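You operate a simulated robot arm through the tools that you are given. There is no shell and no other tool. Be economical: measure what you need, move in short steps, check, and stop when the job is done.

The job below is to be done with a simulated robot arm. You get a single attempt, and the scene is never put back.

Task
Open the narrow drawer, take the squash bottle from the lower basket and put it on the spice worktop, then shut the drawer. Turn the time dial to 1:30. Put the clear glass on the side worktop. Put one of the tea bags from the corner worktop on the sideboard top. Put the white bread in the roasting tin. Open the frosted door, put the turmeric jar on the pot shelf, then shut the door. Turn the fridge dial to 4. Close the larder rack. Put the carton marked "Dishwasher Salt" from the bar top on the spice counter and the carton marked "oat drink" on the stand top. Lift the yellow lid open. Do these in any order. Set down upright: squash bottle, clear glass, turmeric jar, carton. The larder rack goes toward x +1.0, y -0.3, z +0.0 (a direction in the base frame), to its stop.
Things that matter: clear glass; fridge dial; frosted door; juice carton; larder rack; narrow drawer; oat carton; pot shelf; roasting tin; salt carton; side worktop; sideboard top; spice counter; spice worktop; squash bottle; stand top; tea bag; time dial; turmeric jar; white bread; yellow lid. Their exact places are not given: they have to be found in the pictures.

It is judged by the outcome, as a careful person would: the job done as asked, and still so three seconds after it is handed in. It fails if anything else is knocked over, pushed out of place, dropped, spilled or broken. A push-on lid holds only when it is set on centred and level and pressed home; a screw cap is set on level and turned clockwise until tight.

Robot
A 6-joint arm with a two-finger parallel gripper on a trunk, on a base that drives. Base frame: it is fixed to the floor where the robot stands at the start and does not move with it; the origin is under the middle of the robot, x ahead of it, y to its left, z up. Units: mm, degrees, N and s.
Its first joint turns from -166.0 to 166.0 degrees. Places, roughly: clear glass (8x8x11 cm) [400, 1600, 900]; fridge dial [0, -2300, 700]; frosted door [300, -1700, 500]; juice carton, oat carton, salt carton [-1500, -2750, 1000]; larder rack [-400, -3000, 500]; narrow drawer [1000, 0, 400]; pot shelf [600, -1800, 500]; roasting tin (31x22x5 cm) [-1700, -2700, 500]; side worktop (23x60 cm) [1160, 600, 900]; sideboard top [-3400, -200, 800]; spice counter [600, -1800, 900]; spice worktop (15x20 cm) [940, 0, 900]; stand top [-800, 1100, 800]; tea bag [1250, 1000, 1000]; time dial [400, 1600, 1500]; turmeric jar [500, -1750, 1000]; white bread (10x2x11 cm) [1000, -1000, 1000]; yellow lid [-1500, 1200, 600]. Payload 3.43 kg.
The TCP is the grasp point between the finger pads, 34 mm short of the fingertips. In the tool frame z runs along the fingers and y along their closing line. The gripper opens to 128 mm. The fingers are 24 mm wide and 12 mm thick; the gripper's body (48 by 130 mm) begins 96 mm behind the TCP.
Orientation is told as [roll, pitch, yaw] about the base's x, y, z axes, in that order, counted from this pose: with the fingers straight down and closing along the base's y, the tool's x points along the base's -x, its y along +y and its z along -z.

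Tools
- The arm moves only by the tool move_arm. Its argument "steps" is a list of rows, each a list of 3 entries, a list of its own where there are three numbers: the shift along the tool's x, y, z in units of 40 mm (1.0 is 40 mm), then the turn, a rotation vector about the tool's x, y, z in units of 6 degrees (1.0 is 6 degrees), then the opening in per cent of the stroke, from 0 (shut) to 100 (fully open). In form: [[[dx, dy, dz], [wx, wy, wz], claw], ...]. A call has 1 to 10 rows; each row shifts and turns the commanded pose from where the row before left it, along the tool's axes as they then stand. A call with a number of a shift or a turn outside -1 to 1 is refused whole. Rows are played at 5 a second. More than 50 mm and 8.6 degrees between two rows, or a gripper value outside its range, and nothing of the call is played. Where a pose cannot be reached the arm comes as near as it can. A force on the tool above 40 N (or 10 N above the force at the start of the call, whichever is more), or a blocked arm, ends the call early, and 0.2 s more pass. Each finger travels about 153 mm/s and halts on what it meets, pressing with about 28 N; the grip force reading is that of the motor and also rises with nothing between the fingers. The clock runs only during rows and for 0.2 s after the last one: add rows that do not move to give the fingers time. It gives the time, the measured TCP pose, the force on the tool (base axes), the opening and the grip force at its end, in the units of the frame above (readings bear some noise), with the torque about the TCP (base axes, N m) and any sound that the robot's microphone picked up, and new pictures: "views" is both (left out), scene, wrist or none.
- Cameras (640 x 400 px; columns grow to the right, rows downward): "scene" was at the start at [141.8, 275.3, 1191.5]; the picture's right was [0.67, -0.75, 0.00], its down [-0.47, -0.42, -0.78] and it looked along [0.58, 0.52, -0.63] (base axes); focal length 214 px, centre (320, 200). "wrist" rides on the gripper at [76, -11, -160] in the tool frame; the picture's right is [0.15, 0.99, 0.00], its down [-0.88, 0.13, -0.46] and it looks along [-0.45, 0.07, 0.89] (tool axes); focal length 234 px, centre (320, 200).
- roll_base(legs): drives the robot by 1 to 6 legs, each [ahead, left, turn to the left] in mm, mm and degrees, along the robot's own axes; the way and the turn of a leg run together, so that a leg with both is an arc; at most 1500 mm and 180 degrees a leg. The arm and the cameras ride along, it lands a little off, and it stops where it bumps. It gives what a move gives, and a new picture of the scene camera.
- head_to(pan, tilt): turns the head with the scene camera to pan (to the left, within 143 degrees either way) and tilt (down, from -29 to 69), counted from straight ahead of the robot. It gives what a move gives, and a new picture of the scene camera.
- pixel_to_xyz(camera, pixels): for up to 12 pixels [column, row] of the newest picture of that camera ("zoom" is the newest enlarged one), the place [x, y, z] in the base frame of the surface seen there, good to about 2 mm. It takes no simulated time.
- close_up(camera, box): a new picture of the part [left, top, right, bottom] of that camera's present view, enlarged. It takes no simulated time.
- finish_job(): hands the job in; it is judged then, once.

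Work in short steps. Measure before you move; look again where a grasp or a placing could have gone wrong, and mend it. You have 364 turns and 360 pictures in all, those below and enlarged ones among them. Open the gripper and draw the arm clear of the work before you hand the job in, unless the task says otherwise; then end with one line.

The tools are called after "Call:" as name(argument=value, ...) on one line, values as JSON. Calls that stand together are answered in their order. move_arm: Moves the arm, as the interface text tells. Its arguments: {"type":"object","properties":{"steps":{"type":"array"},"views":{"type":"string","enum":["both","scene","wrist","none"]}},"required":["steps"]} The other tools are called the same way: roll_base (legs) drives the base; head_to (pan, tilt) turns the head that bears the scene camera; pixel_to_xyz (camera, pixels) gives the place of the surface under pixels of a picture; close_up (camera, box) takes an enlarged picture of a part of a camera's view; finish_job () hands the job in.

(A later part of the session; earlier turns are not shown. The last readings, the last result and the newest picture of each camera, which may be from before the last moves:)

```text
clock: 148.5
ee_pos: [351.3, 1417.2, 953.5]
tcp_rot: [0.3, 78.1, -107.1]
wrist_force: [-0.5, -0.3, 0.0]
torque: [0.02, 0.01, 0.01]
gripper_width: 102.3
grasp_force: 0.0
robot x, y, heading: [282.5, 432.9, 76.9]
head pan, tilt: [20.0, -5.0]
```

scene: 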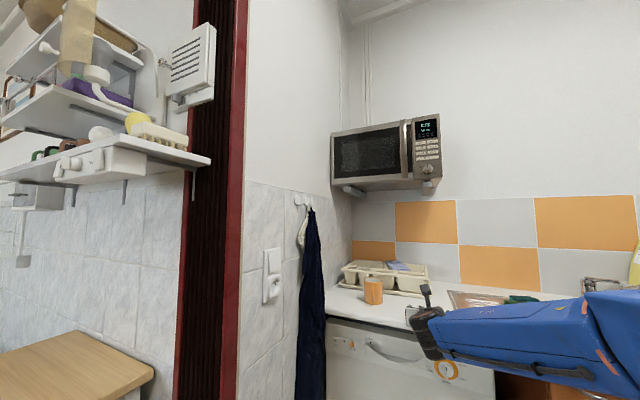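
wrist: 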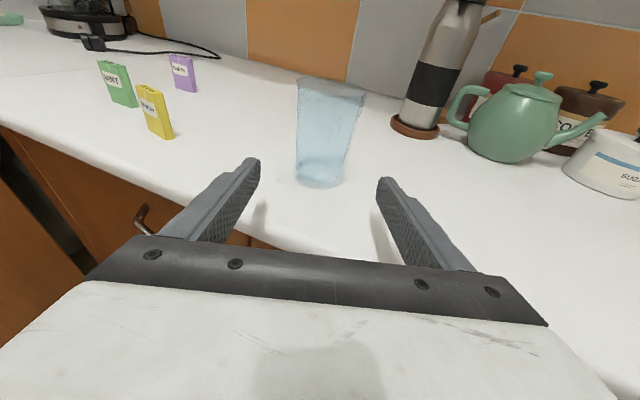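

Call:
close_up(camera="scene", box=[380, 110, 460, 200])

Call:
pixel_to_xyz(camera="zoom", pixels=[[329, 268], [322, 268], [338, 268], [330, 255], [330, 285], [280, 265], [370, 260], [280, 150], [360, 150], [230, 250], [235, 230], [370, 240]])

```text
4.44 times, centred on (420, 155) of scene
```

zoom: 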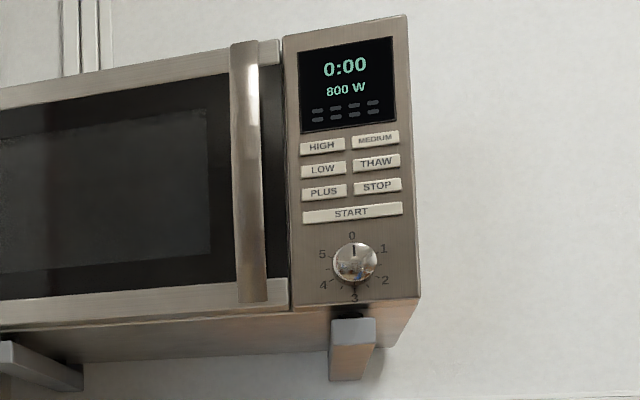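

```text
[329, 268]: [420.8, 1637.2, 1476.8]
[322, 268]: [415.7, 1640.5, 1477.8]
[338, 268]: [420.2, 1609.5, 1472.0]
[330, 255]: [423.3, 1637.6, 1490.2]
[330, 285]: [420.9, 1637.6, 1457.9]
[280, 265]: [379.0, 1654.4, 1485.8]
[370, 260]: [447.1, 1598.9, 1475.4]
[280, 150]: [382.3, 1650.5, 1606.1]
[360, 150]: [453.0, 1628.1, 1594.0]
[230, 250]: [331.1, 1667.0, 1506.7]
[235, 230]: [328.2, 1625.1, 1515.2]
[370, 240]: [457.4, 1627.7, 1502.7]
```

Call:
pixel_to_xyz(camera="zoom", pixels=[[355, 262], [345, 262], [365, 262], [355, 275], [355, 250], [335, 262], [376, 262], [355, 282], [355, 243], [310, 280], [405, 280]])

```text
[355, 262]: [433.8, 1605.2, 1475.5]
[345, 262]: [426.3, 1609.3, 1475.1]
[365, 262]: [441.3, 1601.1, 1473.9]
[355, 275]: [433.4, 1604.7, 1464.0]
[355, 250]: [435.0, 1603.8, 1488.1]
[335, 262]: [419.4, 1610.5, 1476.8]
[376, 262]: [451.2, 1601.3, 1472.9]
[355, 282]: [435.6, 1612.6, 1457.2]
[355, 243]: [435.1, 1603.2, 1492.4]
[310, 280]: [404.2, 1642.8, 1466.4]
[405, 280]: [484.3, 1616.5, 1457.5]
```

Knob front centre (435,1605,1475), protruding 26 mm; face normal along 72°. I level the tool (12° pitch), raise it to 1475 and close partly.

Call:
move_arm(steps=[[[0, 0, 0], [0, 1, 0], 60], [[0, 0, 0], [0, 0.98, 0], 60], [[1, 0, 0], [0, 0, 0], 60], [[1, 0, 0], [0, 0, 0], 60], [[1, 0, 0], [0, 0, 0], 60], [[1, 0, 0], [0, 0, 0], 60], [[1, 0, 0], [0, 0, 0], 60], [[1, 0, 0], [0, 0, 0], 60], [[1, 0, 0], [0, 0, 0], 60], [[1, 0, 0], [0, 0, 0], 60]], views="none")

Call:
move_arm(steps=[[[1, 0, 0], [0, 0, 0], 60], [[1, 0, 0], [0, 0, 0], 60], [[1, 0, 0], [0, 0, 0], 60], [[1, 0, 0], [0, 0, 0], 60], [[1, 0, 0], [0, 0, 0], 60], [[0, 0.5, 0], [0, 0, 0], 60], [[0, 0, 0], [0, 0, 0], 60]], views="both")

```text
clock: 150.7
ee_pos: [351.8, 1417.2, 1274.1]
tcp_rot: [47.8, 89.8, -59.5]
wrist_force: [-0.2, -0.9, 0.4]
torque: [0.04, -0.01, -0.03]
gripper_width: 76.7
grasp_force: 0.0
robot x, y, heading: [288.9, 424.1, 76.7]
head pan, tilt: [20.0, -5.0]
```

```text
clock: 152.3
ee_pos: [371.6, 1411.3, 1473.2]
tcp_rot: [53.8, 89.9, -53.3]
wrist_force: [0.7, 0.6, 1.1]
torque: [0.01, 0.0, -0.01]
gripper_width: 76.7
grasp_force: 0.1
robot x, y, heading: [286.8, 430.3, 76.5]
head pan, tilt: [20.0, -5.0]
```

scene: 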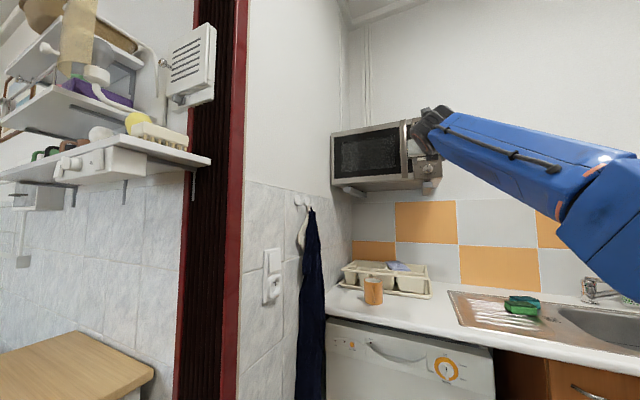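
wrist: 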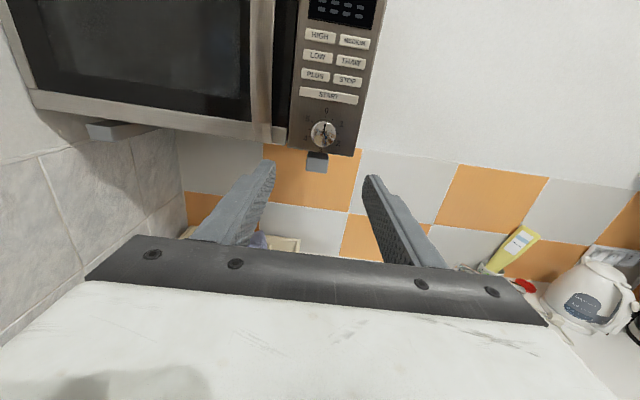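

Call:
move_arm(steps=[[[0.04, 0.1, 0.93], [0, 0, 0], 60], [[0, 0, 0.93], [0, 0, 0], 60], [[0, 0, 0.93], [0, 0, 0], 60], [[0, 0, 0], [0, 0, 0], 60]], views="wrist")

Call:
pixel_to_xyz(camera="wrist", pixels=[[320, 150], [320, 160]])

```text
clock: 153.3
ee_pos: [407.2, 1516.8, 1472.2]
tcp_rot: [40.6, 89.8, -66.5]
wrist_force: [-0.2, -0.2, -0.1]
torque: [0.06, 0.0, -0.07]
gripper_width: 76.5
grasp_force: 0.0
robot x, y, heading: [288.4, 430.9, 76.6]
head pan, tilt: [20.0, -5.0]
```

wrist: 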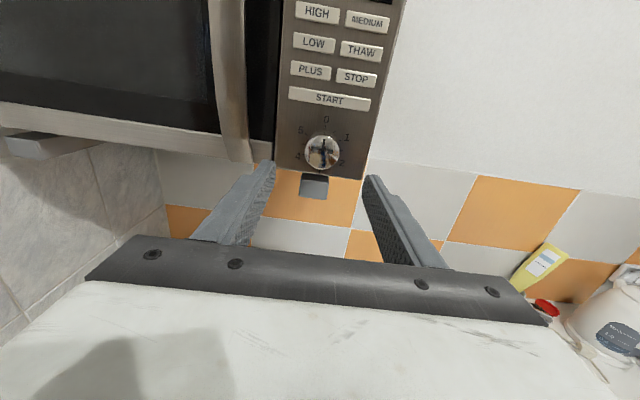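

```text
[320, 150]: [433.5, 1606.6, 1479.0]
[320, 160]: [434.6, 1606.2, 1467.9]
```

Knob is at (322,153) straight ahead. Advance 80 mm, slightly up, and close.

Call:
move_arm(steps=[[[0.07, -0.04, 0.7], [0, 0, 0], 48], [[0, 0, 0.7], [0, 0, 0], 48], [[0, 0, 0.6], [0, 0, 0], 48], [[0, 0, 0], [0, 0, 0], 48], [[0, 0, 0], [0, 0, 0], 10], [[0, 0, 0], [0, 0, 0], 10]], views="both")

```text
clock: 154.7
ee_pos: [419.4, 1559.2, 1442.9]
tcp_rot: [63.8, 89.9, -43.4]
wrist_force: [0.7, 0.3, 0.0]
torque: [0.02, 0.01, 0.0]
gripper_width: 12.9
grasp_force: 0.1
out of reach, approached as far as the arm can: row 1, 2, 3
robot x, y, heading: [285.1, 430.6, 76.8]
head pan, tilt: [20.0, -5.0]
```

scene: 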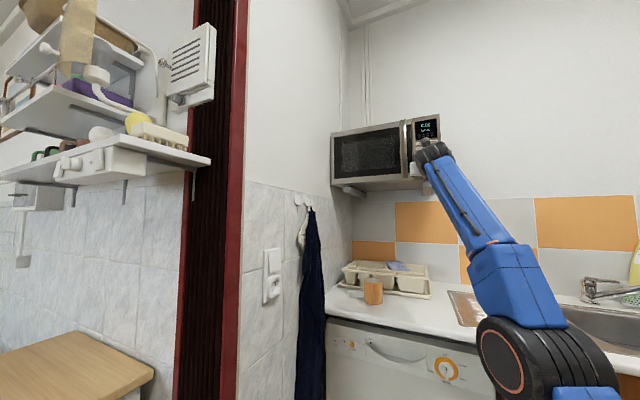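
wrist: 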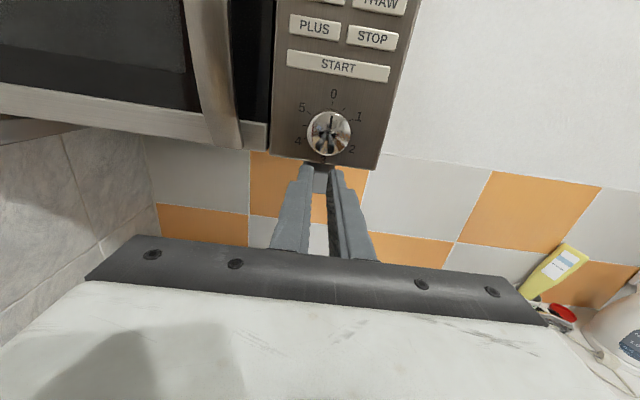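

The arm ran out of reach. I retract, restore the height, and move the base 160 mm closer.

Call:
move_arm(steps=[[[0, 0, -1], [0, 0, 0], 48], [[0, 0, -1], [0, 0, 0], 48], [[0, 0, -1], [0, 0, 0], 48], [[0.8, 0, -1], [0, 0, 0], 48], [[0, 0, -1], [0, 0, 0], 48], [[0, 0, 0], [0, 0, 0], 48]], views="none")

Call:
roll_base(legs=[[180, 0, 0]])

Call:
move_arm(steps=[[[0, 0, 0], [0, 0, 0], 48]], views="wrist")

```text
refused: row 4 steps farther than a row can; nothing moved
```

```text
clock: 155.7
ee_pos: [429.5, 1600.6, 1443.5]
tcp_rot: [-8.7, 89.3, -116.2]
wrist_force: [-4.0, -10.6, -2.8]
torque: [0.1, 0.08, -0.2]
gripper_width: 13.0
grasp_force: 0.0
robot x, y, heading: [296.4, 477.2, 77.0]
head pan, tilt: [20.0, -5.0]
stopped in leg 1: the force on the tool passed its limit (the readings are from after the stop); the commanded pose is now the measured one
```

scene: 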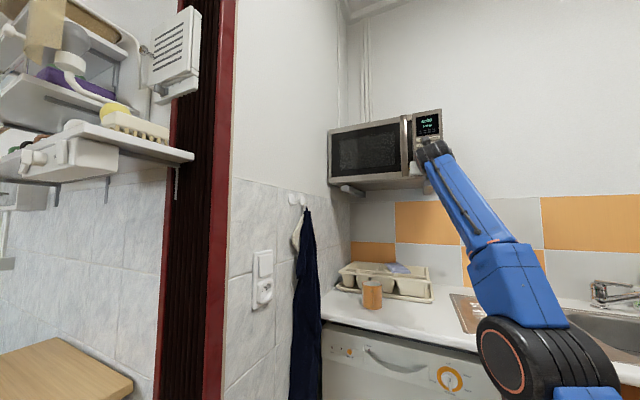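

```text
clock: 156.1
ee_pos: [424.7, 1603.2, 1442.4]
tcp_rot: [-4.7, 89.1, -112.0]
wrist_force: [-21.0, -13.6, -3.9]
torque: [0.06, -0.08, -0.05]
gripper_width: 52.1
grasp_force: 0.0
robot x, y, heading: [299.8, 476.9, 76.9]
head pan, tilt: [20.0, -5.0]
```

wrist: 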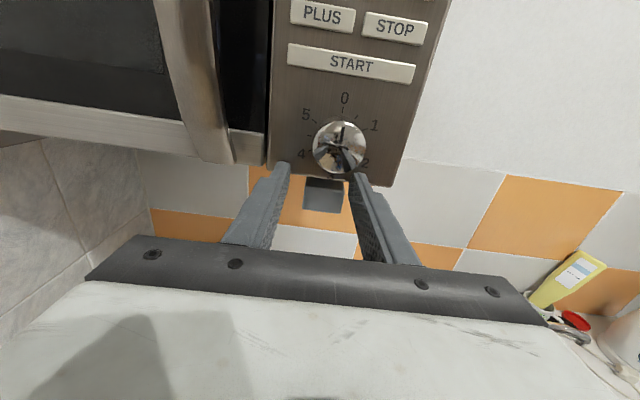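

A refused row let the base advance into the microwave's edge lightly. I retract at once and check that nothing shifted.

Call:
move_arm(steps=[[[0, 0, -1], [0, 0, 0], 48], [[0, 0, -1], [0, 0, 0], 48], [[0, 0, -1], [0, 0, 0], 48], [[0.4, 0, -1], [0, 0, 0], 48], [[0.4, 0, 0], [0, 0, 0], 48], [[0, 0, 0], [0, 0, 0], 48]], views="wrist")

Call:
close_up(camera="scene", box=[380, 90, 460, 190])

Call:
pixel_to_xyz(camera="wrist", pixels=[[320, 150], [325, 120], [345, 130], [290, 160], [200, 100]])

```text
clock: 157.5
ee_pos: [373.6, 1474.9, 1517.3]
tcp_rot: [-4.9, 89.3, -112.3]
wrist_force: [-0.3, 0.6, -0.3]
torque: [-0.01, -0.02, 0.0]
gripper_width: 61.6
grasp_force: 0.0
out of reach, approached as far as the arm can: row 1, 2, 3, 5
robot x, y, heading: [297.8, 478.8, 76.7]
head pan, tilt: [20.0, -5.0]
```

wrist: 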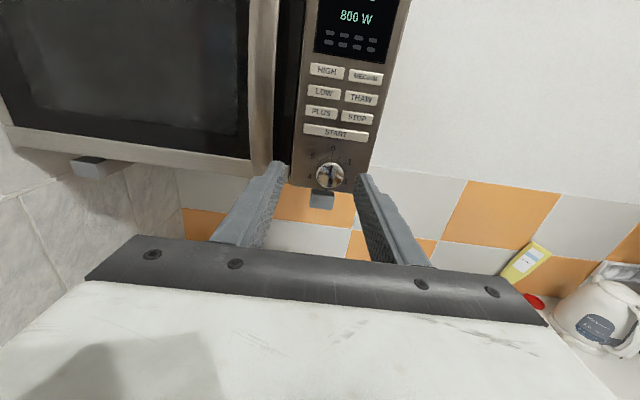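

```text
4.00 times, centred on (420, 140) of scene
```

zoom: 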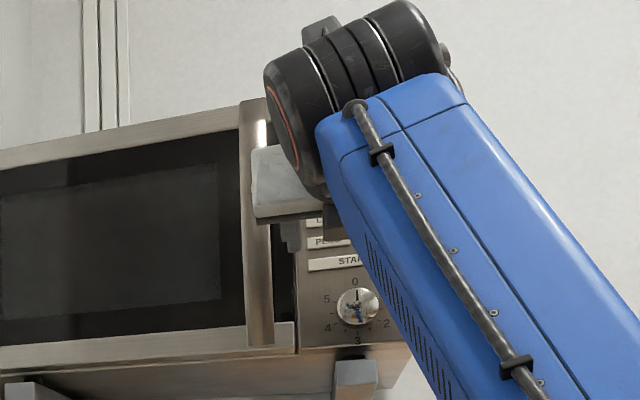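

```text
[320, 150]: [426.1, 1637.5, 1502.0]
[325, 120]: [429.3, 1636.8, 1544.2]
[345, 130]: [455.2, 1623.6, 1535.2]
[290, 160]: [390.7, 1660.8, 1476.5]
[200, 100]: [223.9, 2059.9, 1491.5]
```

The microwave face is unmoved (within 2 mm). I bring the tool down to z 1475, right 20 mm, then base ahead 80 mm.

Call:
move_arm(steps=[[[-0.5, 0.25, 0], [0, 0, 0], 48], [[-0.55, 0.25, 0], [0, 0, 0], 48], [[0, 0, 0], [0, 0, 0], 48]], views="none")

```text
clock: 158.3
ee_pos: [380.1, 1482.4, 1514.7]
tcp_rot: [-4.0, 89.0, -111.5]
wrist_force: [-0.1, 0.4, 0.1]
torque: [-0.01, -0.02, -0.01]
gripper_width: 61.3
grasp_force: 0.0
out of reach, approached as far as the arm can: row 1, 2
robot x, y, heading: [295.7, 477.1, 76.7]
head pan, tilt: [20.0, -5.0]
```

The arm needs radius ≈1050 at this height. I move fwd 45 and down 40 with the arm (still 45 mm short of the knob), and later approach with the base.

Call:
move_arm(steps=[[[0, 0, 0.5], [0, 0, 0], 48], [[-0.4, 0, 0.5], [0, 0, 0], 48], [[-0.6, 0.2, 0], [0, 0, 0], 48], [[0, 0, 0], [0, 0, 0], 48]], views="wrist")

Call:
pixel_to_xyz(camera="wrist", pixels=[[325, 150], [325, 165]])

```text
clock: 159.3
ee_pos: [400.0, 1513.2, 1467.1]
tcp_rot: [-6.7, 89.2, -114.3]
wrist_force: [-1.0, -0.3, 0.1]
torque: [0.02, -0.01, -0.01]
gripper_width: 61.4
grasp_force: 0.0
out of reach, approached as far as the arm can: row 1
robot x, y, heading: [298.2, 476.6, 76.6]
head pan, tilt: [20.0, -5.0]
```

wrist: 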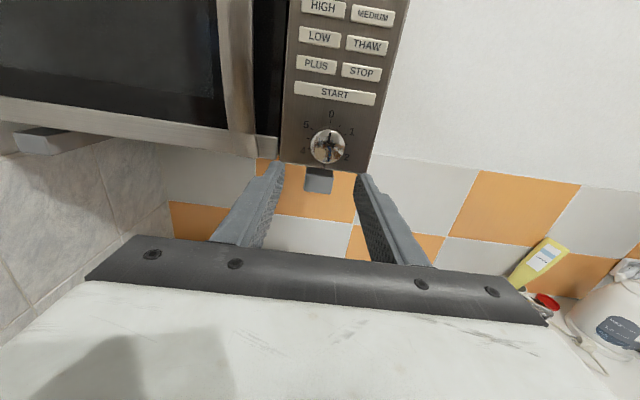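

```text
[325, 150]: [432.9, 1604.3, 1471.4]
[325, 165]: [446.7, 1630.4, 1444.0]
```

Reached. Correct 8 mm up and 5 mm right, then the base ahead 86 mm.

Call:
move_arm(steps=[[[0.2, 0.13, 0], [0, 0, 0], 48], [[0, 0, 0], [0, 0, 0], 48]], views="none")

Call:
roll_base(legs=[[70, -5, 0]])

Call:
move_arm(steps=[[[0, 0, 0], [0, 0, 0], 48]], views="wrist")

```text
clock: 159.9
ee_pos: [405.2, 1511.8, 1474.9]
tcp_rot: [-5.8, 89.2, -113.3]
wrist_force: [0.4, 0.0, 0.4]
torque: [0.02, -0.02, -0.01]
gripper_width: 61.2
grasp_force: 0.1
robot x, y, heading: [298.3, 478.0, 76.8]
head pan, tilt: [20.0, -5.0]
```

```text
clock: 160.9
ee_pos: [426.9, 1578.9, 1475.3]
tcp_rot: [-5.3, 89.3, -112.8]
wrist_force: [0.2, -0.1, 0.0]
torque: [0.01, -0.01, -0.01]
gripper_width: 61.3
grasp_force: 0.0
robot x, y, heading: [314.4, 543.2, 76.8]
head pan, tilt: [20.0, -5.0]
```

scene: 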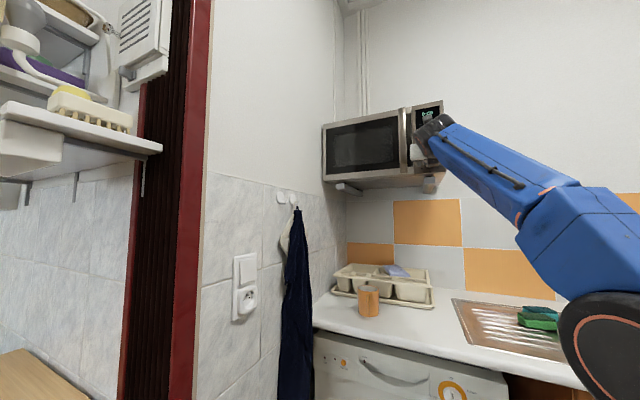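

```text
clock: 161.3
ee_pos: [426.8, 1578.1, 1475.9]
tcp_rot: [-6.0, 89.2, -113.6]
wrist_force: [-0.1, 0.4, 0.2]
torque: [0.04, -0.01, 0.0]
gripper_width: 61.5
grasp_force: 0.0
robot x, y, heading: [315.5, 543.4, 76.8]
head pan, tilt: [20.0, -5.0]
```

wrist: 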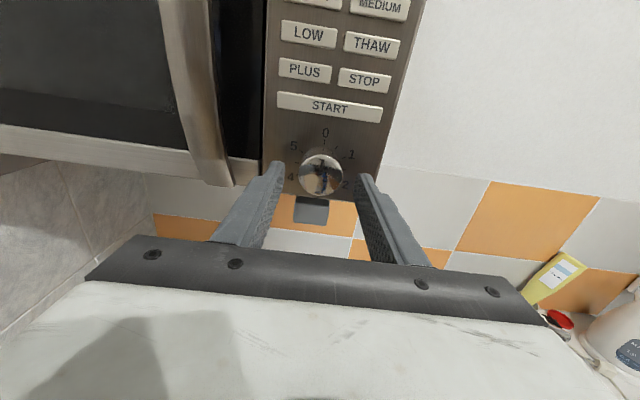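

The knob is between the fingers. Advance 15 mm and close on it.

Call:
move_arm(steps=[[[0, 0, 0.35], [0, 0, 0], 48], [[0, 0, 0], [0, 0, 0], 48], [[0, 0, 0], [0, 0, 0], 15], [[0, 0, 0], [0, 0, 0], 15]], views="wrist")

```text
clock: 162.3
ee_pos: [432.1, 1590.6, 1474.4]
tcp_rot: [-5.9, 89.2, -113.5]
wrist_force: [5.1, -1.1, -0.2]
torque: [0.02, -0.01, -1.0]
gripper_width: 38.8
grasp_force: 44.8
robot x, y, heading: [321.5, 547.2, 76.8]
head pan, tilt: [20.0, -5.0]
```

wrist: 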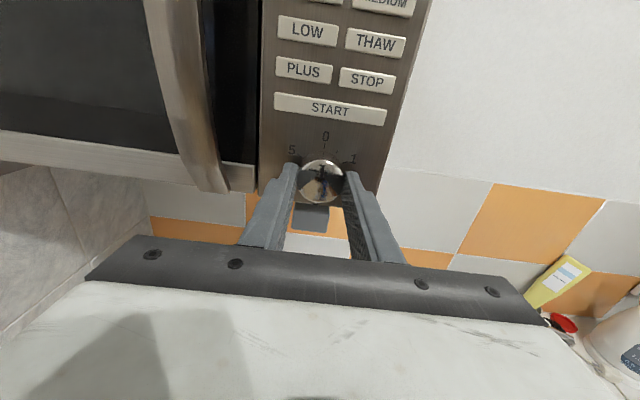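

Gripped at 38.8 mm. I turn clockwise in 6° steps, first 60°.

Call:
move_arm(steps=[[[0, 0, 0], [0, 0, 1], 15], [[0, 0, 0], [0, 0, 1], 15], [[0, 0, 0], [0, 0, 1], 15], [[0, 0, 0], [0, 0, 1], 15], [[0, 0, 0], [0, 0, 1], 15], [[0, 0, 0], [0, 0, 1], 15], [[0, 0, 0], [0, 0, 1], 15], [[0, 0, 0], [0, 0, 1], 15], [[0, 0, 0], [0, 0, 1], 15], [[0, 0, 0], [0, 0, 1], 15]], views="both")

```text
clock: 164.4
ee_pos: [429.7, 1592.3, 1476.5]
tcp_rot: [-89.3, 32.9, 162.9]
wrist_force: [-1.8, 2.8, 0.1]
torque: [0.59, -0.19, 0.14]
gripper_width: 38.5
grasp_force: 45.4
robot x, y, heading: [319.1, 540.5, 76.8]
head pan, tilt: [20.0, -5.0]
stopped in row 10: the force on the tool passed its limit (the readings are from after the stop); the commanded pose is now the measured one
```

scene: 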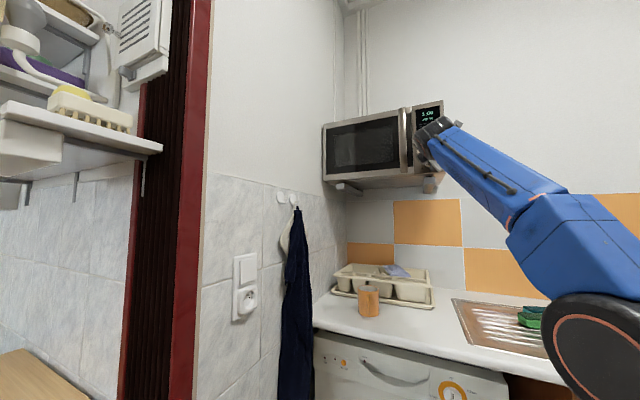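
wrist: 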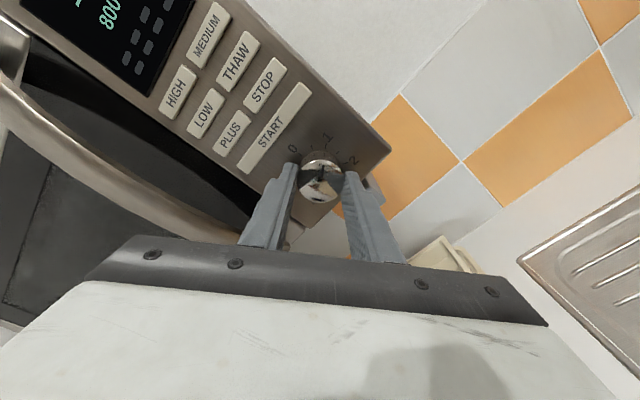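

Display reads ~1:00. Check by zoom, then continue.

Call:
move_arm(steps=[[[0, 0, 0], [0, 0, 1], 15], [[0, 0, 0], [0, 0, 1], 15], [[0, 0, 0], [0, 0, 1], 15], [[0, 0, 0], [0, 0, 1], 15], [[0, 0, 0], [0, 0, 1], 15], [[0, 0, 0], [0, 0, 0.2], 15]], views="none")

Call:
close_up(camera="scene", box=[400, 90, 450, 140])

```text
clock: 165.4
ee_pos: [429.4, 1590.9, 1477.7]
tcp_rot: [-89.5, 12.4, 162.9]
wrist_force: [-2.8, 3.1, 0.3]
torque: [0.72, -0.26, -0.24]
gripper_width: 38.7
grasp_force: 45.1
robot x, y, heading: [321.9, 544.3, 76.9]
head pan, tilt: [20.0, -5.0]
stopped in row 4: the force on the tool passed its limit (the readings are from after the stop); the commanded pose is now the measured one
```

```text
8.00 times, centred on (425, 115) of scene
```

zoom: 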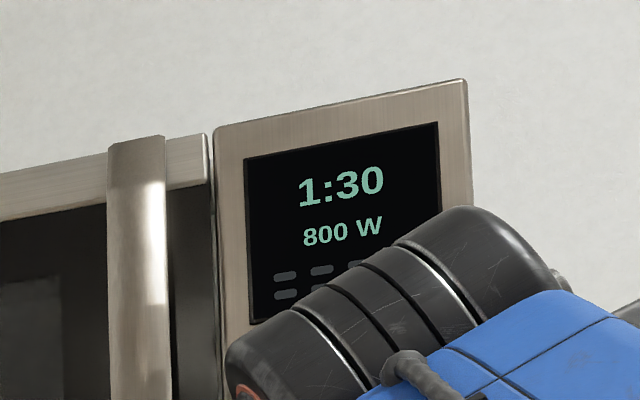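

The display reads 1:30, but I turned only ~78°; I turn 12° more to be centred.

Call:
move_arm(steps=[[[0, 0, 0], [0, 0, 0.7], 15], [[0, 0, 0], [0, 0, 0.7], 15], [[0, 0, 0], [0, 0, 0.6], 15], [[0, 0, 0], [0, 0, 0], 15]], views="wrist")

Call:
close_up(camera="wrist", box=[240, 100, 400, 240])

Call:
close_up(camera="scene", box=[400, 90, 450, 140])

```text
clock: 166.4
ee_pos: [428.4, 1590.4, 1476.6]
tcp_rot: [-89.5, 0.3, 162.6]
wrist_force: [-1.0, 7.1, 7.8]
torque: [0.85, -0.26, 0.63]
gripper_width: 38.5
grasp_force: 44.9
robot x, y, heading: [315.6, 544.7, 76.7]
head pan, tilt: [20.0, -5.0]
```

wrist: 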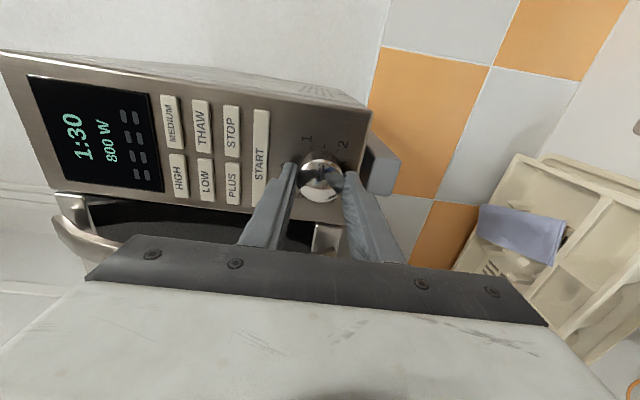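

```text
2.86 times, centred on (320, 170) of wrist
```

zoom: 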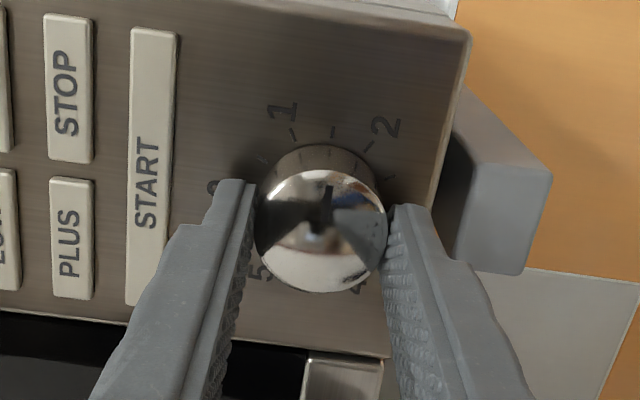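

```text
8.00 times, centred on (425, 115) of scene
```

zoom: 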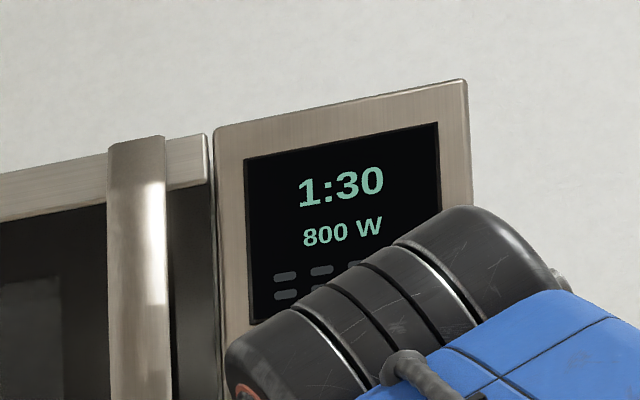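

Pointer on the 1.5 tick, display 1:30. Open and back the base straight out.

Call:
move_arm(steps=[[[0, 0, 0], [0, 0, 0], 50], [[0, 0, 0], [0, 0, 0], 50], [[0, 0, 0], [0, 0, 0], 50]], views="none")

Call:
roll_base(legs=[[-250, 15, 0]])

Call:
close_up(camera="scene", box=[380, 90, 460, 190])

```text
clock: 167.2
ee_pos: [431.0, 1590.6, 1477.4]
tcp_rot: [-89.5, 0.4, 162.6]
wrist_force: [-0.3, -0.9, -0.4]
torque: [-0.02, -0.01, 0.01]
gripper_width: 64.0
grasp_force: 0.0
robot x, y, heading: [317.5, 542.5, 76.9]
head pan, tilt: [20.0, -5.0]
```

```text
clock: 169.0
ee_pos: [361.5, 1355.2, 1477.2]
tcp_rot: [-89.5, 0.3, 162.3]
wrist_force: [-0.9, 0.4, -0.6]
torque: [0.01, -0.01, 0.01]
gripper_width: 64.2
grasp_force: 0.0
robot x, y, heading: [247.2, 309.9, 76.6]
head pan, tilt: [20.0, -5.0]
```

scene: 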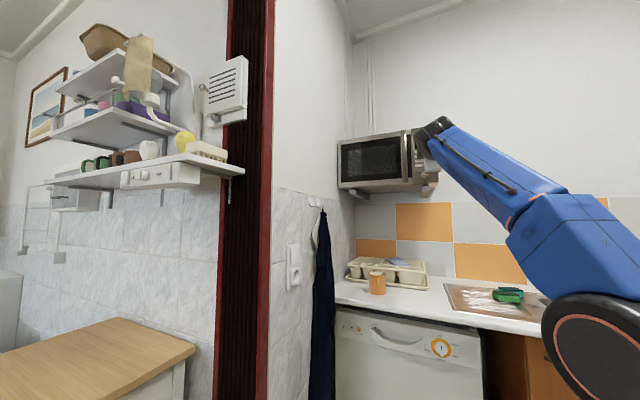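

```text
4.00 times, centred on (420, 140) of scene
```

zoom: 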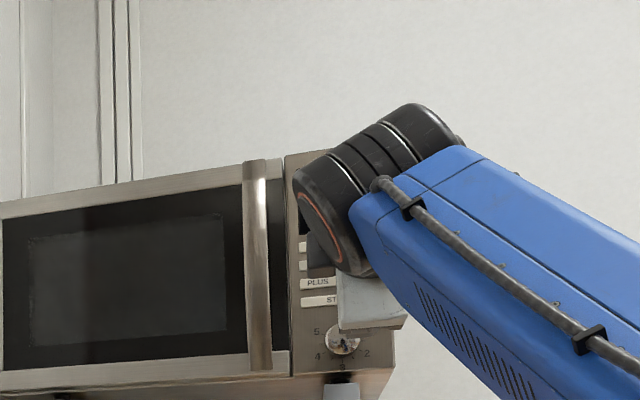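

Dial done. Now I fold the tool to point straight down (-90° about its x) for the tea bag.

Call:
move_arm(steps=[[[0, 0, -0.5], [-1, 0, 0], 50], [[0, 0, -0.5], [-1, 0, 0], 50], [[0, 0, -0.5], [-1, 0, 0], 50], [[0, 0, 0], [-1, 0, 0], 50], [[0, 0, 0], [-1, 0, 0], 50], [[0, 0, 0], [-1, 0, 0], 50], [[0, 0, 0], [-1, 0, 0], 50], [[0, 0, 0], [-1, 0, 0], 50], [[0, 0, 0], [-1, 0, 0], 50], [[0, 0, 0], [-1, 0, 0], 50]], views="none")

Call:
move_arm(steps=[[[0, 0.5, 0], [-1, 0, 0], 50], [[0, 0.5, 0], [-1, 0, 0], 50], [[0, 0.5, 0], [-1, 0, 0], 50], [[0, 0.5, 0.5], [-1, 0, 0], 50], [[0, 0.5, 0.5], [-1, 0, 0], 50], [[0, 0, 1], [0, 0, 0], 50], [[0, 0, 1], [0, 0, 0], 50], [[0, 0, 1], [0, 0, 0], 50], [[0, 0, 1], [0, 0, 0], 50], [[0, 0, 1], [0, 0, 0], 50]], views="none")

```text
clock: 171.2
ee_pos: [342.5, 1196.0, 1301.8]
tcp_rot: [-29.4, 0.3, 162.3]
wrist_force: [-1.1, 0.0, -1.0]
torque: [-0.01, -0.04, -0.04]
gripper_width: 64.0
grasp_force: 0.0
out of reach, approached as far as the arm can: row 2, 3, 4, 5, 6, 7, 8, 9, 10
robot x, y, heading: [250.3, 308.0, 76.5]
head pan, tilt: [20.0, -5.0]
```

```text
clock: 173.4
ee_pos: [322.2, 1086.3, 958.0]
tcp_rot: [0.4, 0.3, 162.4]
wrist_force: [0.4, 0.4, -0.5]
torque: [0.03, 0.02, 0.01]
gripper_width: 64.1
grasp_force: 0.0
out of reach, approached as far as the arm can: row 1, 2, 3, 4, 5
robot x, y, heading: [246.1, 306.9, 76.2]
head pan, tilt: [20.0, -5.0]
```

Tool points down. I turn the robot toward the tea bags and look.

Call:
roll_base(legs=[[0, 0, -50]])

Call:
head_to(pan=15, tilt=30)

Call:
move_arm(steps=[[[0, 0, -1], [0, 0, 0], 50], [[0, 0, -1], [0, 0, 0], 50]], views="wrist")

```text
clock: 176.1
ee_pos: [895.5, 746.5, 959.1]
tcp_rot: [0.5, 0.3, 112.1]
wrist_force: [-0.3, 0.5, -0.3]
torque: [-0.01, 0.02, -0.03]
gripper_width: 64.0
grasp_force: 0.1
robot x, y, heading: [247.4, 306.3, 26.3]
head pan, tilt: [20.0, -5.0]
```

scene: 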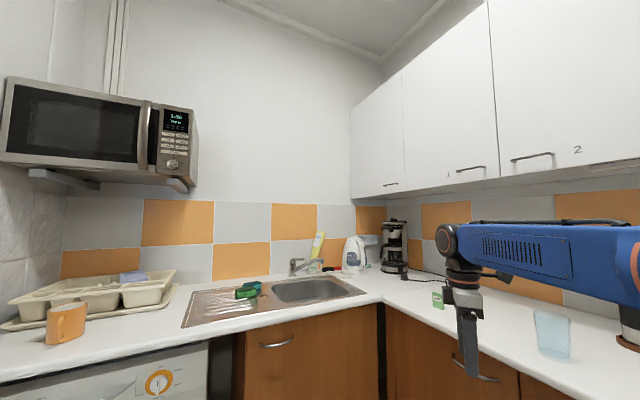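

```text
clock: 177.1
ee_pos: [894.2, 747.9, 958.4]
tcp_rot: [0.4, 0.2, 112.1]
wrist_force: [-1.0, 0.4, 0.0]
torque: [0.0, 0.0, 0.02]
gripper_width: 63.7
grasp_force: 0.1
robot x, y, heading: [243.6, 305.3, 26.3]
head pan, tilt: [15.0, 30.0]
```

scene: 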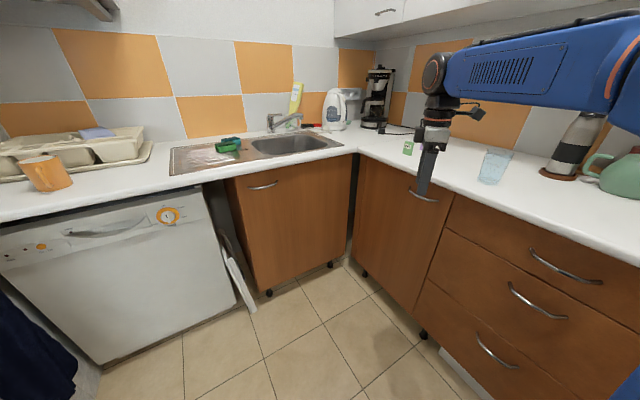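

```text
clock: 177.7
ee_pos: [896.8, 746.9, 1039.7]
tcp_rot: [0.6, 0.4, 112.2]
wrist_force: [-0.2, 0.2, -0.1]
torque: [0.01, 0.0, -0.01]
gripper_width: 64.0
grasp_force: 0.1
robot x, y, heading: [244.9, 309.8, 26.3]
head pan, tilt: [15.0, 30.0]
```

wrist: 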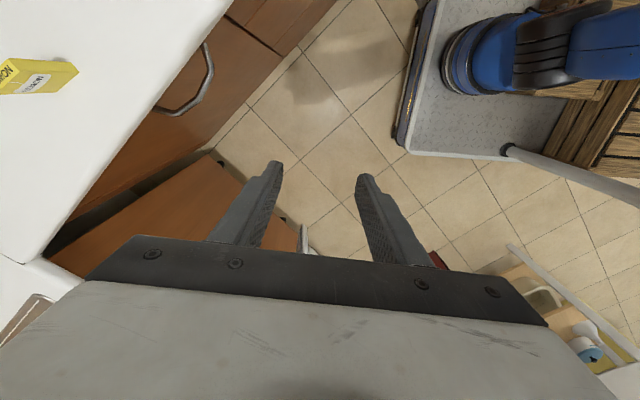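

The yellow bag shows at (40,75) in the wrist view. I zoom and measure it.

Call:
close_up(camera="wrist", box=[0, 30, 120, 120])

Call:
pixel_to_xyz(camera="zoom", pixels=[[380, 215], [340, 160], [370, 190], [100, 150], [20, 190], [200, 250], [340, 230], [60, 170], [200, 160], [60, 320]])

Call:
close_up(camera="scene", box=[390, 120, 450, 165])

```text
4.44 times, centred on (60, 75) of wrist
```

zoom: 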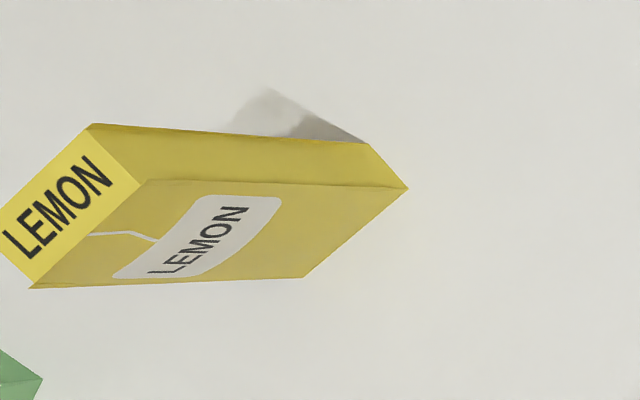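

```text
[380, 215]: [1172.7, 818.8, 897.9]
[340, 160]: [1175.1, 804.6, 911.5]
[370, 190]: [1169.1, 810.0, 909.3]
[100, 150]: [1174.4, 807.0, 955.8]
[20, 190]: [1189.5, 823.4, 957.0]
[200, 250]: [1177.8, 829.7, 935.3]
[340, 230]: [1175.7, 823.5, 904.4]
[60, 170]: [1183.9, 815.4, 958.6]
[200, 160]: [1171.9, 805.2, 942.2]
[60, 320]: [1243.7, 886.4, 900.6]
```

```text
8.89 times, centred on (420, 142) of scene
```

zoom: 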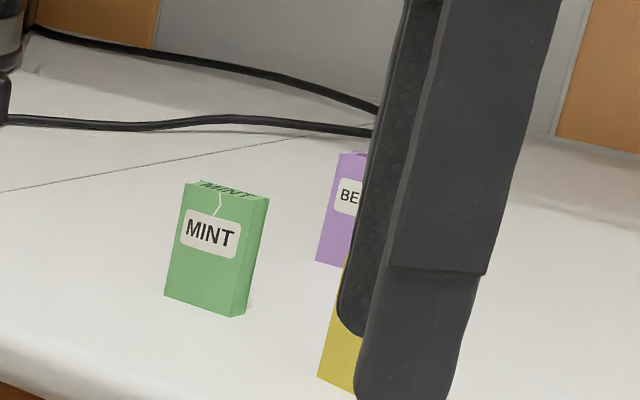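

Call:
close_up(camera="wrist", box=[0, 40, 90, 100])

Call:
pixel_to_xyz(camera="zoom", pixels=[[127, 116], [190, 182], [60, 318], [5, 255], [95, 215], [545, 188], [410, 310], [490, 130]])

```text
6.67 times, centred on (45, 70) of wrist
```

zoom: 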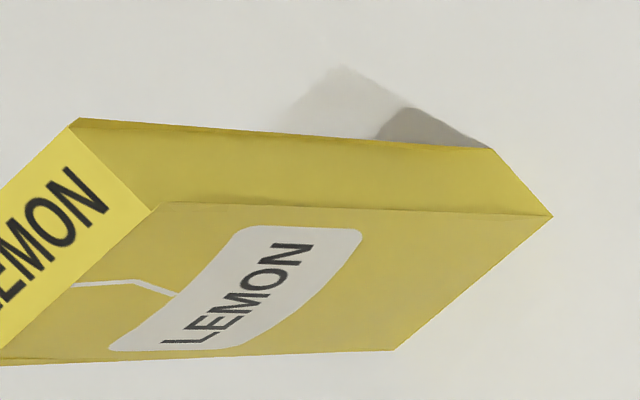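

```text
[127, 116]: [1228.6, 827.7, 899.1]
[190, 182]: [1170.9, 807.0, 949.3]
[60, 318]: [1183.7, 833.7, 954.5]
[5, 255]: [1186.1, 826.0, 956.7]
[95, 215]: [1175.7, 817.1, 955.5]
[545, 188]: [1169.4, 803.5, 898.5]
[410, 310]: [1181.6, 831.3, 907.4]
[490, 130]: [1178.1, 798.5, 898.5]
```

The yellow (lemon) bag is a ~20 mm thick box centred ≈(1186,816), face along 62°. I yaw the tool so the fingers close across its thickness, and move the base nearer.

Call:
move_arm(steps=[[[0, 0, 0], [0, 0, 1], 50], [[0, 0, 0], [0, 0, 1], 50], [[0, 0, 0], [0, 0, 1], 50], [[0, 0, 0], [0, 0, 1], 50], [[0, 0, 0], [0, 0, 1], 50], [[0, 0, 0], [0, 0, 1], 50], [[0, 0, 0], [0, 0, 1], 50], [[0, 0, 0], [0, 0, 1], 50], [[0, 0, 0], [0, 0, 0.35], 50], [[0, 0, 0], [0, 0, 0], 50]], views="none")

Call:
roll_base(legs=[[201, -44, 0]])

Call:
move_arm(steps=[[[0, 0, 0], [0, 0, 0], 50]], views="wrist")

```text
clock: 179.9
ee_pos: [895.7, 748.5, 1039.2]
tcp_rot: [0.1, 0.6, 62.0]
wrist_force: [-0.3, 0.2, -0.2]
torque: [0.0, -0.02, 0.03]
gripper_width: 64.0
grasp_force: 0.1
robot x, y, heading: [247.6, 306.4, 26.3]
head pan, tilt: [15.0, 30.0]
```

```text
clock: 181.5
ee_pos: [1093.4, 798.3, 1038.5]
tcp_rot: [0.1, 0.6, 62.0]
wrist_force: [0.0, 0.2, -0.9]
torque: [-0.02, 0.01, -0.04]
gripper_width: 63.9
grasp_force: 0.1
robot x, y, heading: [446.6, 352.9, 26.4]
head pan, tilt: [15.0, 30.0]
```

scene: 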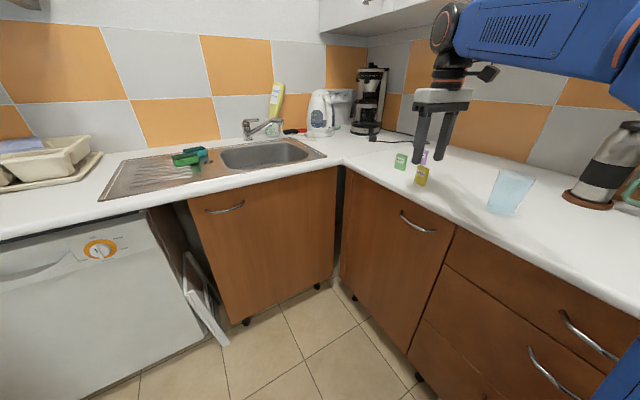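

```text
clock: 181.9
ee_pos: [1093.5, 797.0, 1037.8]
tcp_rot: [0.1, 0.6, 62.0]
wrist_force: [-1.2, 0.3, -0.1]
torque: [0.0, 0.0, 0.0]
gripper_width: 64.0
grasp_force: 0.1
robot x, y, heading: [450.1, 355.4, 26.3]
head pan, tilt: [15.0, 30.0]
```

wrist: 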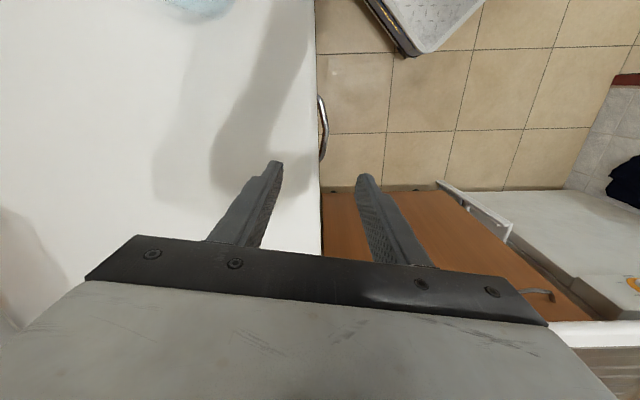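

The wrist camera looks back toward the robot, so I use the scene camera to fix the yellow bag's place.

Call:
close_up(camera="scene", box=[385, 140, 449, 190])

```text
8.00 times, centred on (417, 165) of scene
```

zoom: 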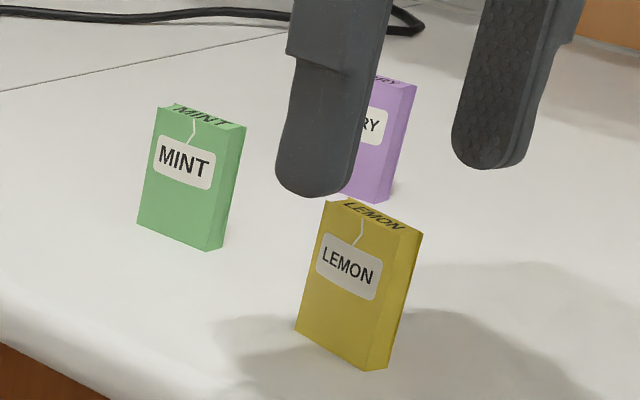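

Call:
pixel_to_xyz(camera="zoom", pixels=[[326, 207], [398, 234], [420, 236], [352, 200], [372, 217], [298, 326], [364, 365], [386, 366], [210, 245], [345, 190], [190, 115]])

```text
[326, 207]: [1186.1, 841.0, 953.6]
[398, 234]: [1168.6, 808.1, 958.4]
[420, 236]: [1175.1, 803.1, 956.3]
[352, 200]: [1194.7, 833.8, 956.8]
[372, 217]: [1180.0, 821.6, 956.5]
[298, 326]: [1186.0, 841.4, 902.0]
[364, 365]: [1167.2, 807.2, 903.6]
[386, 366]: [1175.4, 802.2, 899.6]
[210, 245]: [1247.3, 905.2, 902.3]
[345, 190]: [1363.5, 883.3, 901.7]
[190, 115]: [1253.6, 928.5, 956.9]
```

Lemon bag centre (1181,821.5), 38×10 mm. I move above it and descend to z≈942.

Call:
move_arm(steps=[[[-0.78, -0.82, 0], [0, 0, 0], 50], [[-0.78, -0.82, 0], [0, 0, 0], 50], [[0, 0, 0.9], [0, 0, 0], 50], [[0, 0, 0.7], [0, 0, 0], 50], [[0, 0, 0], [0, 0, 0], 50]], views="scene")

Call:
close_up(camera="scene", box=[385, 130, 465, 190])

```text
clock: 183.1
ee_pos: [1180.7, 820.5, 974.4]
tcp_rot: [0.1, 0.7, 62.0]
wrist_force: [-0.5, -0.3, 0.3]
torque: [-0.01, 0.0, 0.0]
gripper_width: 64.1
grasp_force: 0.0
robot x, y, heading: [445.0, 355.4, 26.1]
head pan, tilt: [15.0, 30.0]
```

scene: 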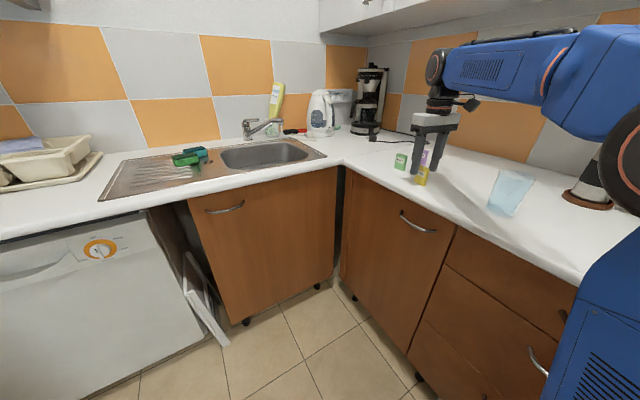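

```text
6.67 times, centred on (425, 160) of scene
```

zoom: 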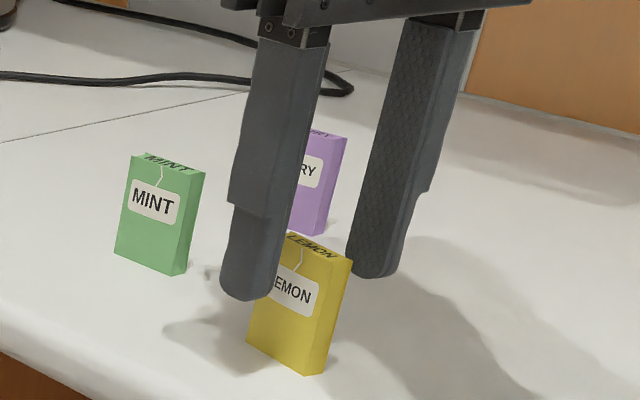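

The fingers straddle the bag. Descend 32 mm and close.

Call:
move_arm(steps=[[[0, 0, 0.8], [0, 0, 0], 50], [[0, 0, 0], [0, 0, 0], 50], [[0, 0, 0], [0, 0, 0], 2], [[0, 0, 0], [0, 0, 0], 2], [[0, 0, 0], [0, 0, 0], 2]], views="none")

Call:
move_arm(steps=[[[0, 0, -1], [0, 0, 0], 2], [[0, 0, -1], [0, 0, 0], 2], [[0, 0, -1], [0, 0, 0], 2], [[0, 0, 0], [0, 0, 0], 2]], views="scene")

Call:
close_up(camera="scene", box=[385, 110, 481, 170])

```text
clock: 184.3
ee_pos: [1180.0, 819.9, 942.3]
tcp_rot: [0.1, 0.6, 62.1]
wrist_force: [0.7, 0.4, -0.3]
torque: [0.0, -0.03, -0.01]
gripper_width: 14.3
grasp_force: 28.1
robot x, y, heading: [446.4, 353.6, 26.2]
head pan, tilt: [15.0, 30.0]
```

```text
clock: 185.3
ee_pos: [1183.4, 822.4, 1061.3]
tcp_rot: [0.1, 0.7, 62.1]
wrist_force: [0.0, 0.0, 0.1]
torque: [-0.01, 0.0, -0.02]
gripper_width: 14.2
grasp_force: 27.8
robot x, y, heading: [443.4, 359.7, 26.2]
head pan, tilt: [15.0, 30.0]
```

scene: 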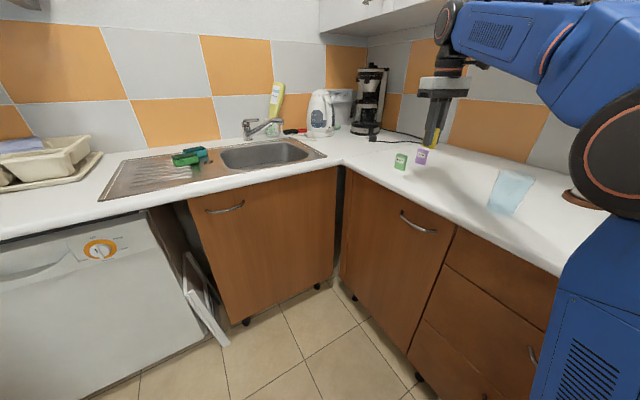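

```text
6.67 times, centred on (433, 140) of scene
```

zoom: 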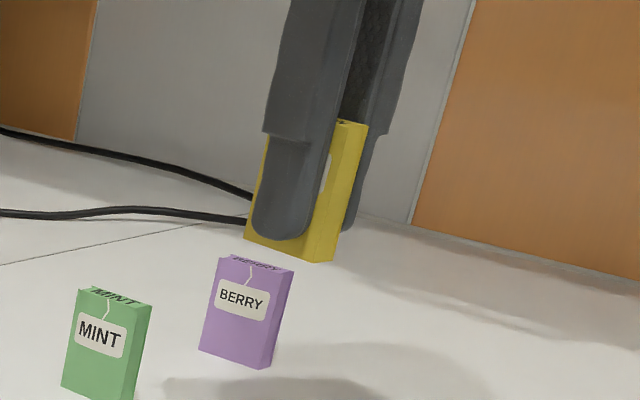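

Bag in hand. I back away, turn around and look at the sideboard.

Call:
roll_base(legs=[[-950, 0, 0], [0, 0, 154], [1200, 0, 0]])

Call:
head_to(pan=10, tilt=25)

```text
clock: 202.2
ee_pos: [-2450.0, -223.1, 1060.7]
tcp_rot: [0.1, 0.6, -142.2]
wrist_force: [-0.9, 0.1, -0.2]
torque: [-0.01, 0.01, 0.02]
gripper_width: 14.2
grasp_force: 28.0
robot x, y, heading: [-1584.9, -105.6, -178.0]
head pan, tilt: [15.0, 30.0]
```

scene: 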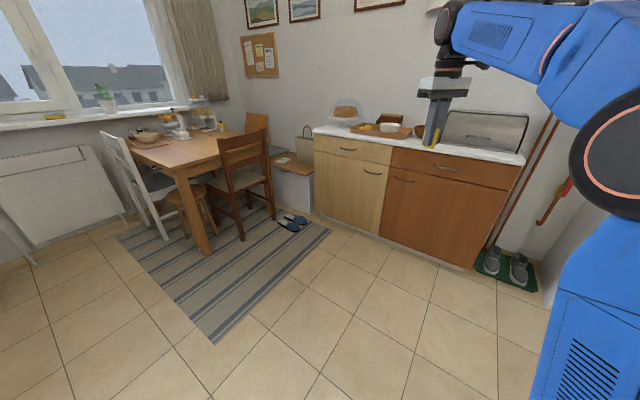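

```text
clock: 202.9
ee_pos: [-2450.1, -223.0, 1060.9]
tcp_rot: [0.0, 0.6, -142.2]
wrist_force: [-0.2, -0.2, 0.5]
torque: [-0.04, -0.01, 0.0]
gripper_width: 14.4
grasp_force: 28.1
robot x, y, heading: [-1587.1, -104.1, -178.1]
head pan, tilt: [10.0, 25.0]
```

scene: 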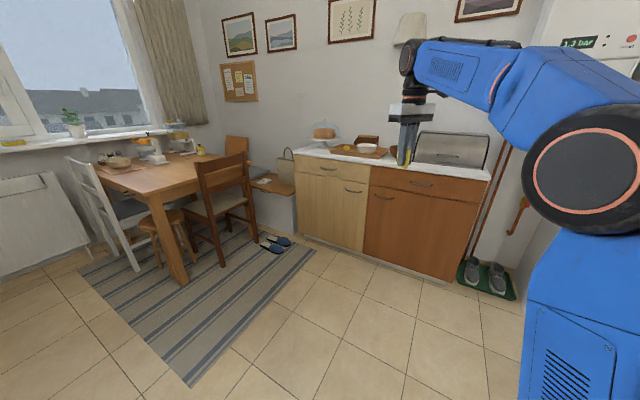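

Call:
close_up(camera="scene", box=[280, 110, 510, 200])

Call:
pixel_to_xyz(camera="zoom", pixels=[[100, 120], [200, 145], [250, 140], [380, 165], [420, 172], [500, 172], [550, 180], [320, 155], [290, 125], [440, 150], [560, 145], [330, 165]])

```text
2.78 times, centred on (395, 155) of scene
```

zoom: 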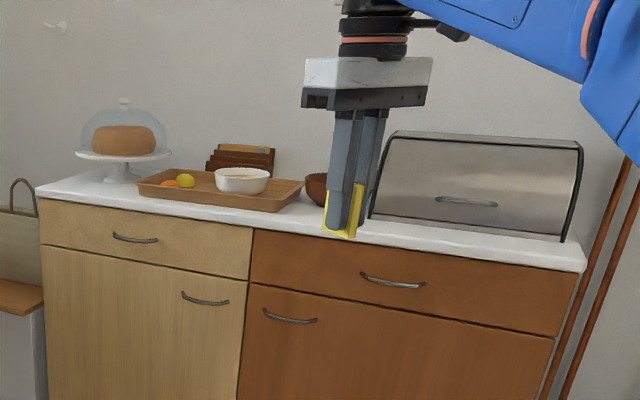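

```text
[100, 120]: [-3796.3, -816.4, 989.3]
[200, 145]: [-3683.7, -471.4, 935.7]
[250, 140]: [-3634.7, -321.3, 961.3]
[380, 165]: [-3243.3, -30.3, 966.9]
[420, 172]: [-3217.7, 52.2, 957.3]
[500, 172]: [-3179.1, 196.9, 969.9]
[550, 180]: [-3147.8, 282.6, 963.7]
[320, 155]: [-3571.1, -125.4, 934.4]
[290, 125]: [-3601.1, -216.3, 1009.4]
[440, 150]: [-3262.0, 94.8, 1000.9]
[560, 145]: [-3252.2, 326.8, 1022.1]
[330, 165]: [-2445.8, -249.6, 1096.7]
```

Call:
pixel_to_xyz(camera="zoom", pixels=[[420, 228], [420, 244], [480, 235], [310, 215], [295, 225], [260, 215], [312, 198], [130, 190], [100, 180], [70, 190], [560, 245], [395, 225]])

```text
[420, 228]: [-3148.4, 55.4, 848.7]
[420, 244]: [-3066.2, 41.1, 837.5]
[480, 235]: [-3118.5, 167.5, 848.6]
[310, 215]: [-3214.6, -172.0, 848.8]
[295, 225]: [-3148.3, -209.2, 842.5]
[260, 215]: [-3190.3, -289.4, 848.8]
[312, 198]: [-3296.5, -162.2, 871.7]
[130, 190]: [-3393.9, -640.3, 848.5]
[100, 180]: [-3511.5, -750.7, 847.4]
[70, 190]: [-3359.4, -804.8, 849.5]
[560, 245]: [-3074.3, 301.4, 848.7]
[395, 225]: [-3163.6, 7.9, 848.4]
```

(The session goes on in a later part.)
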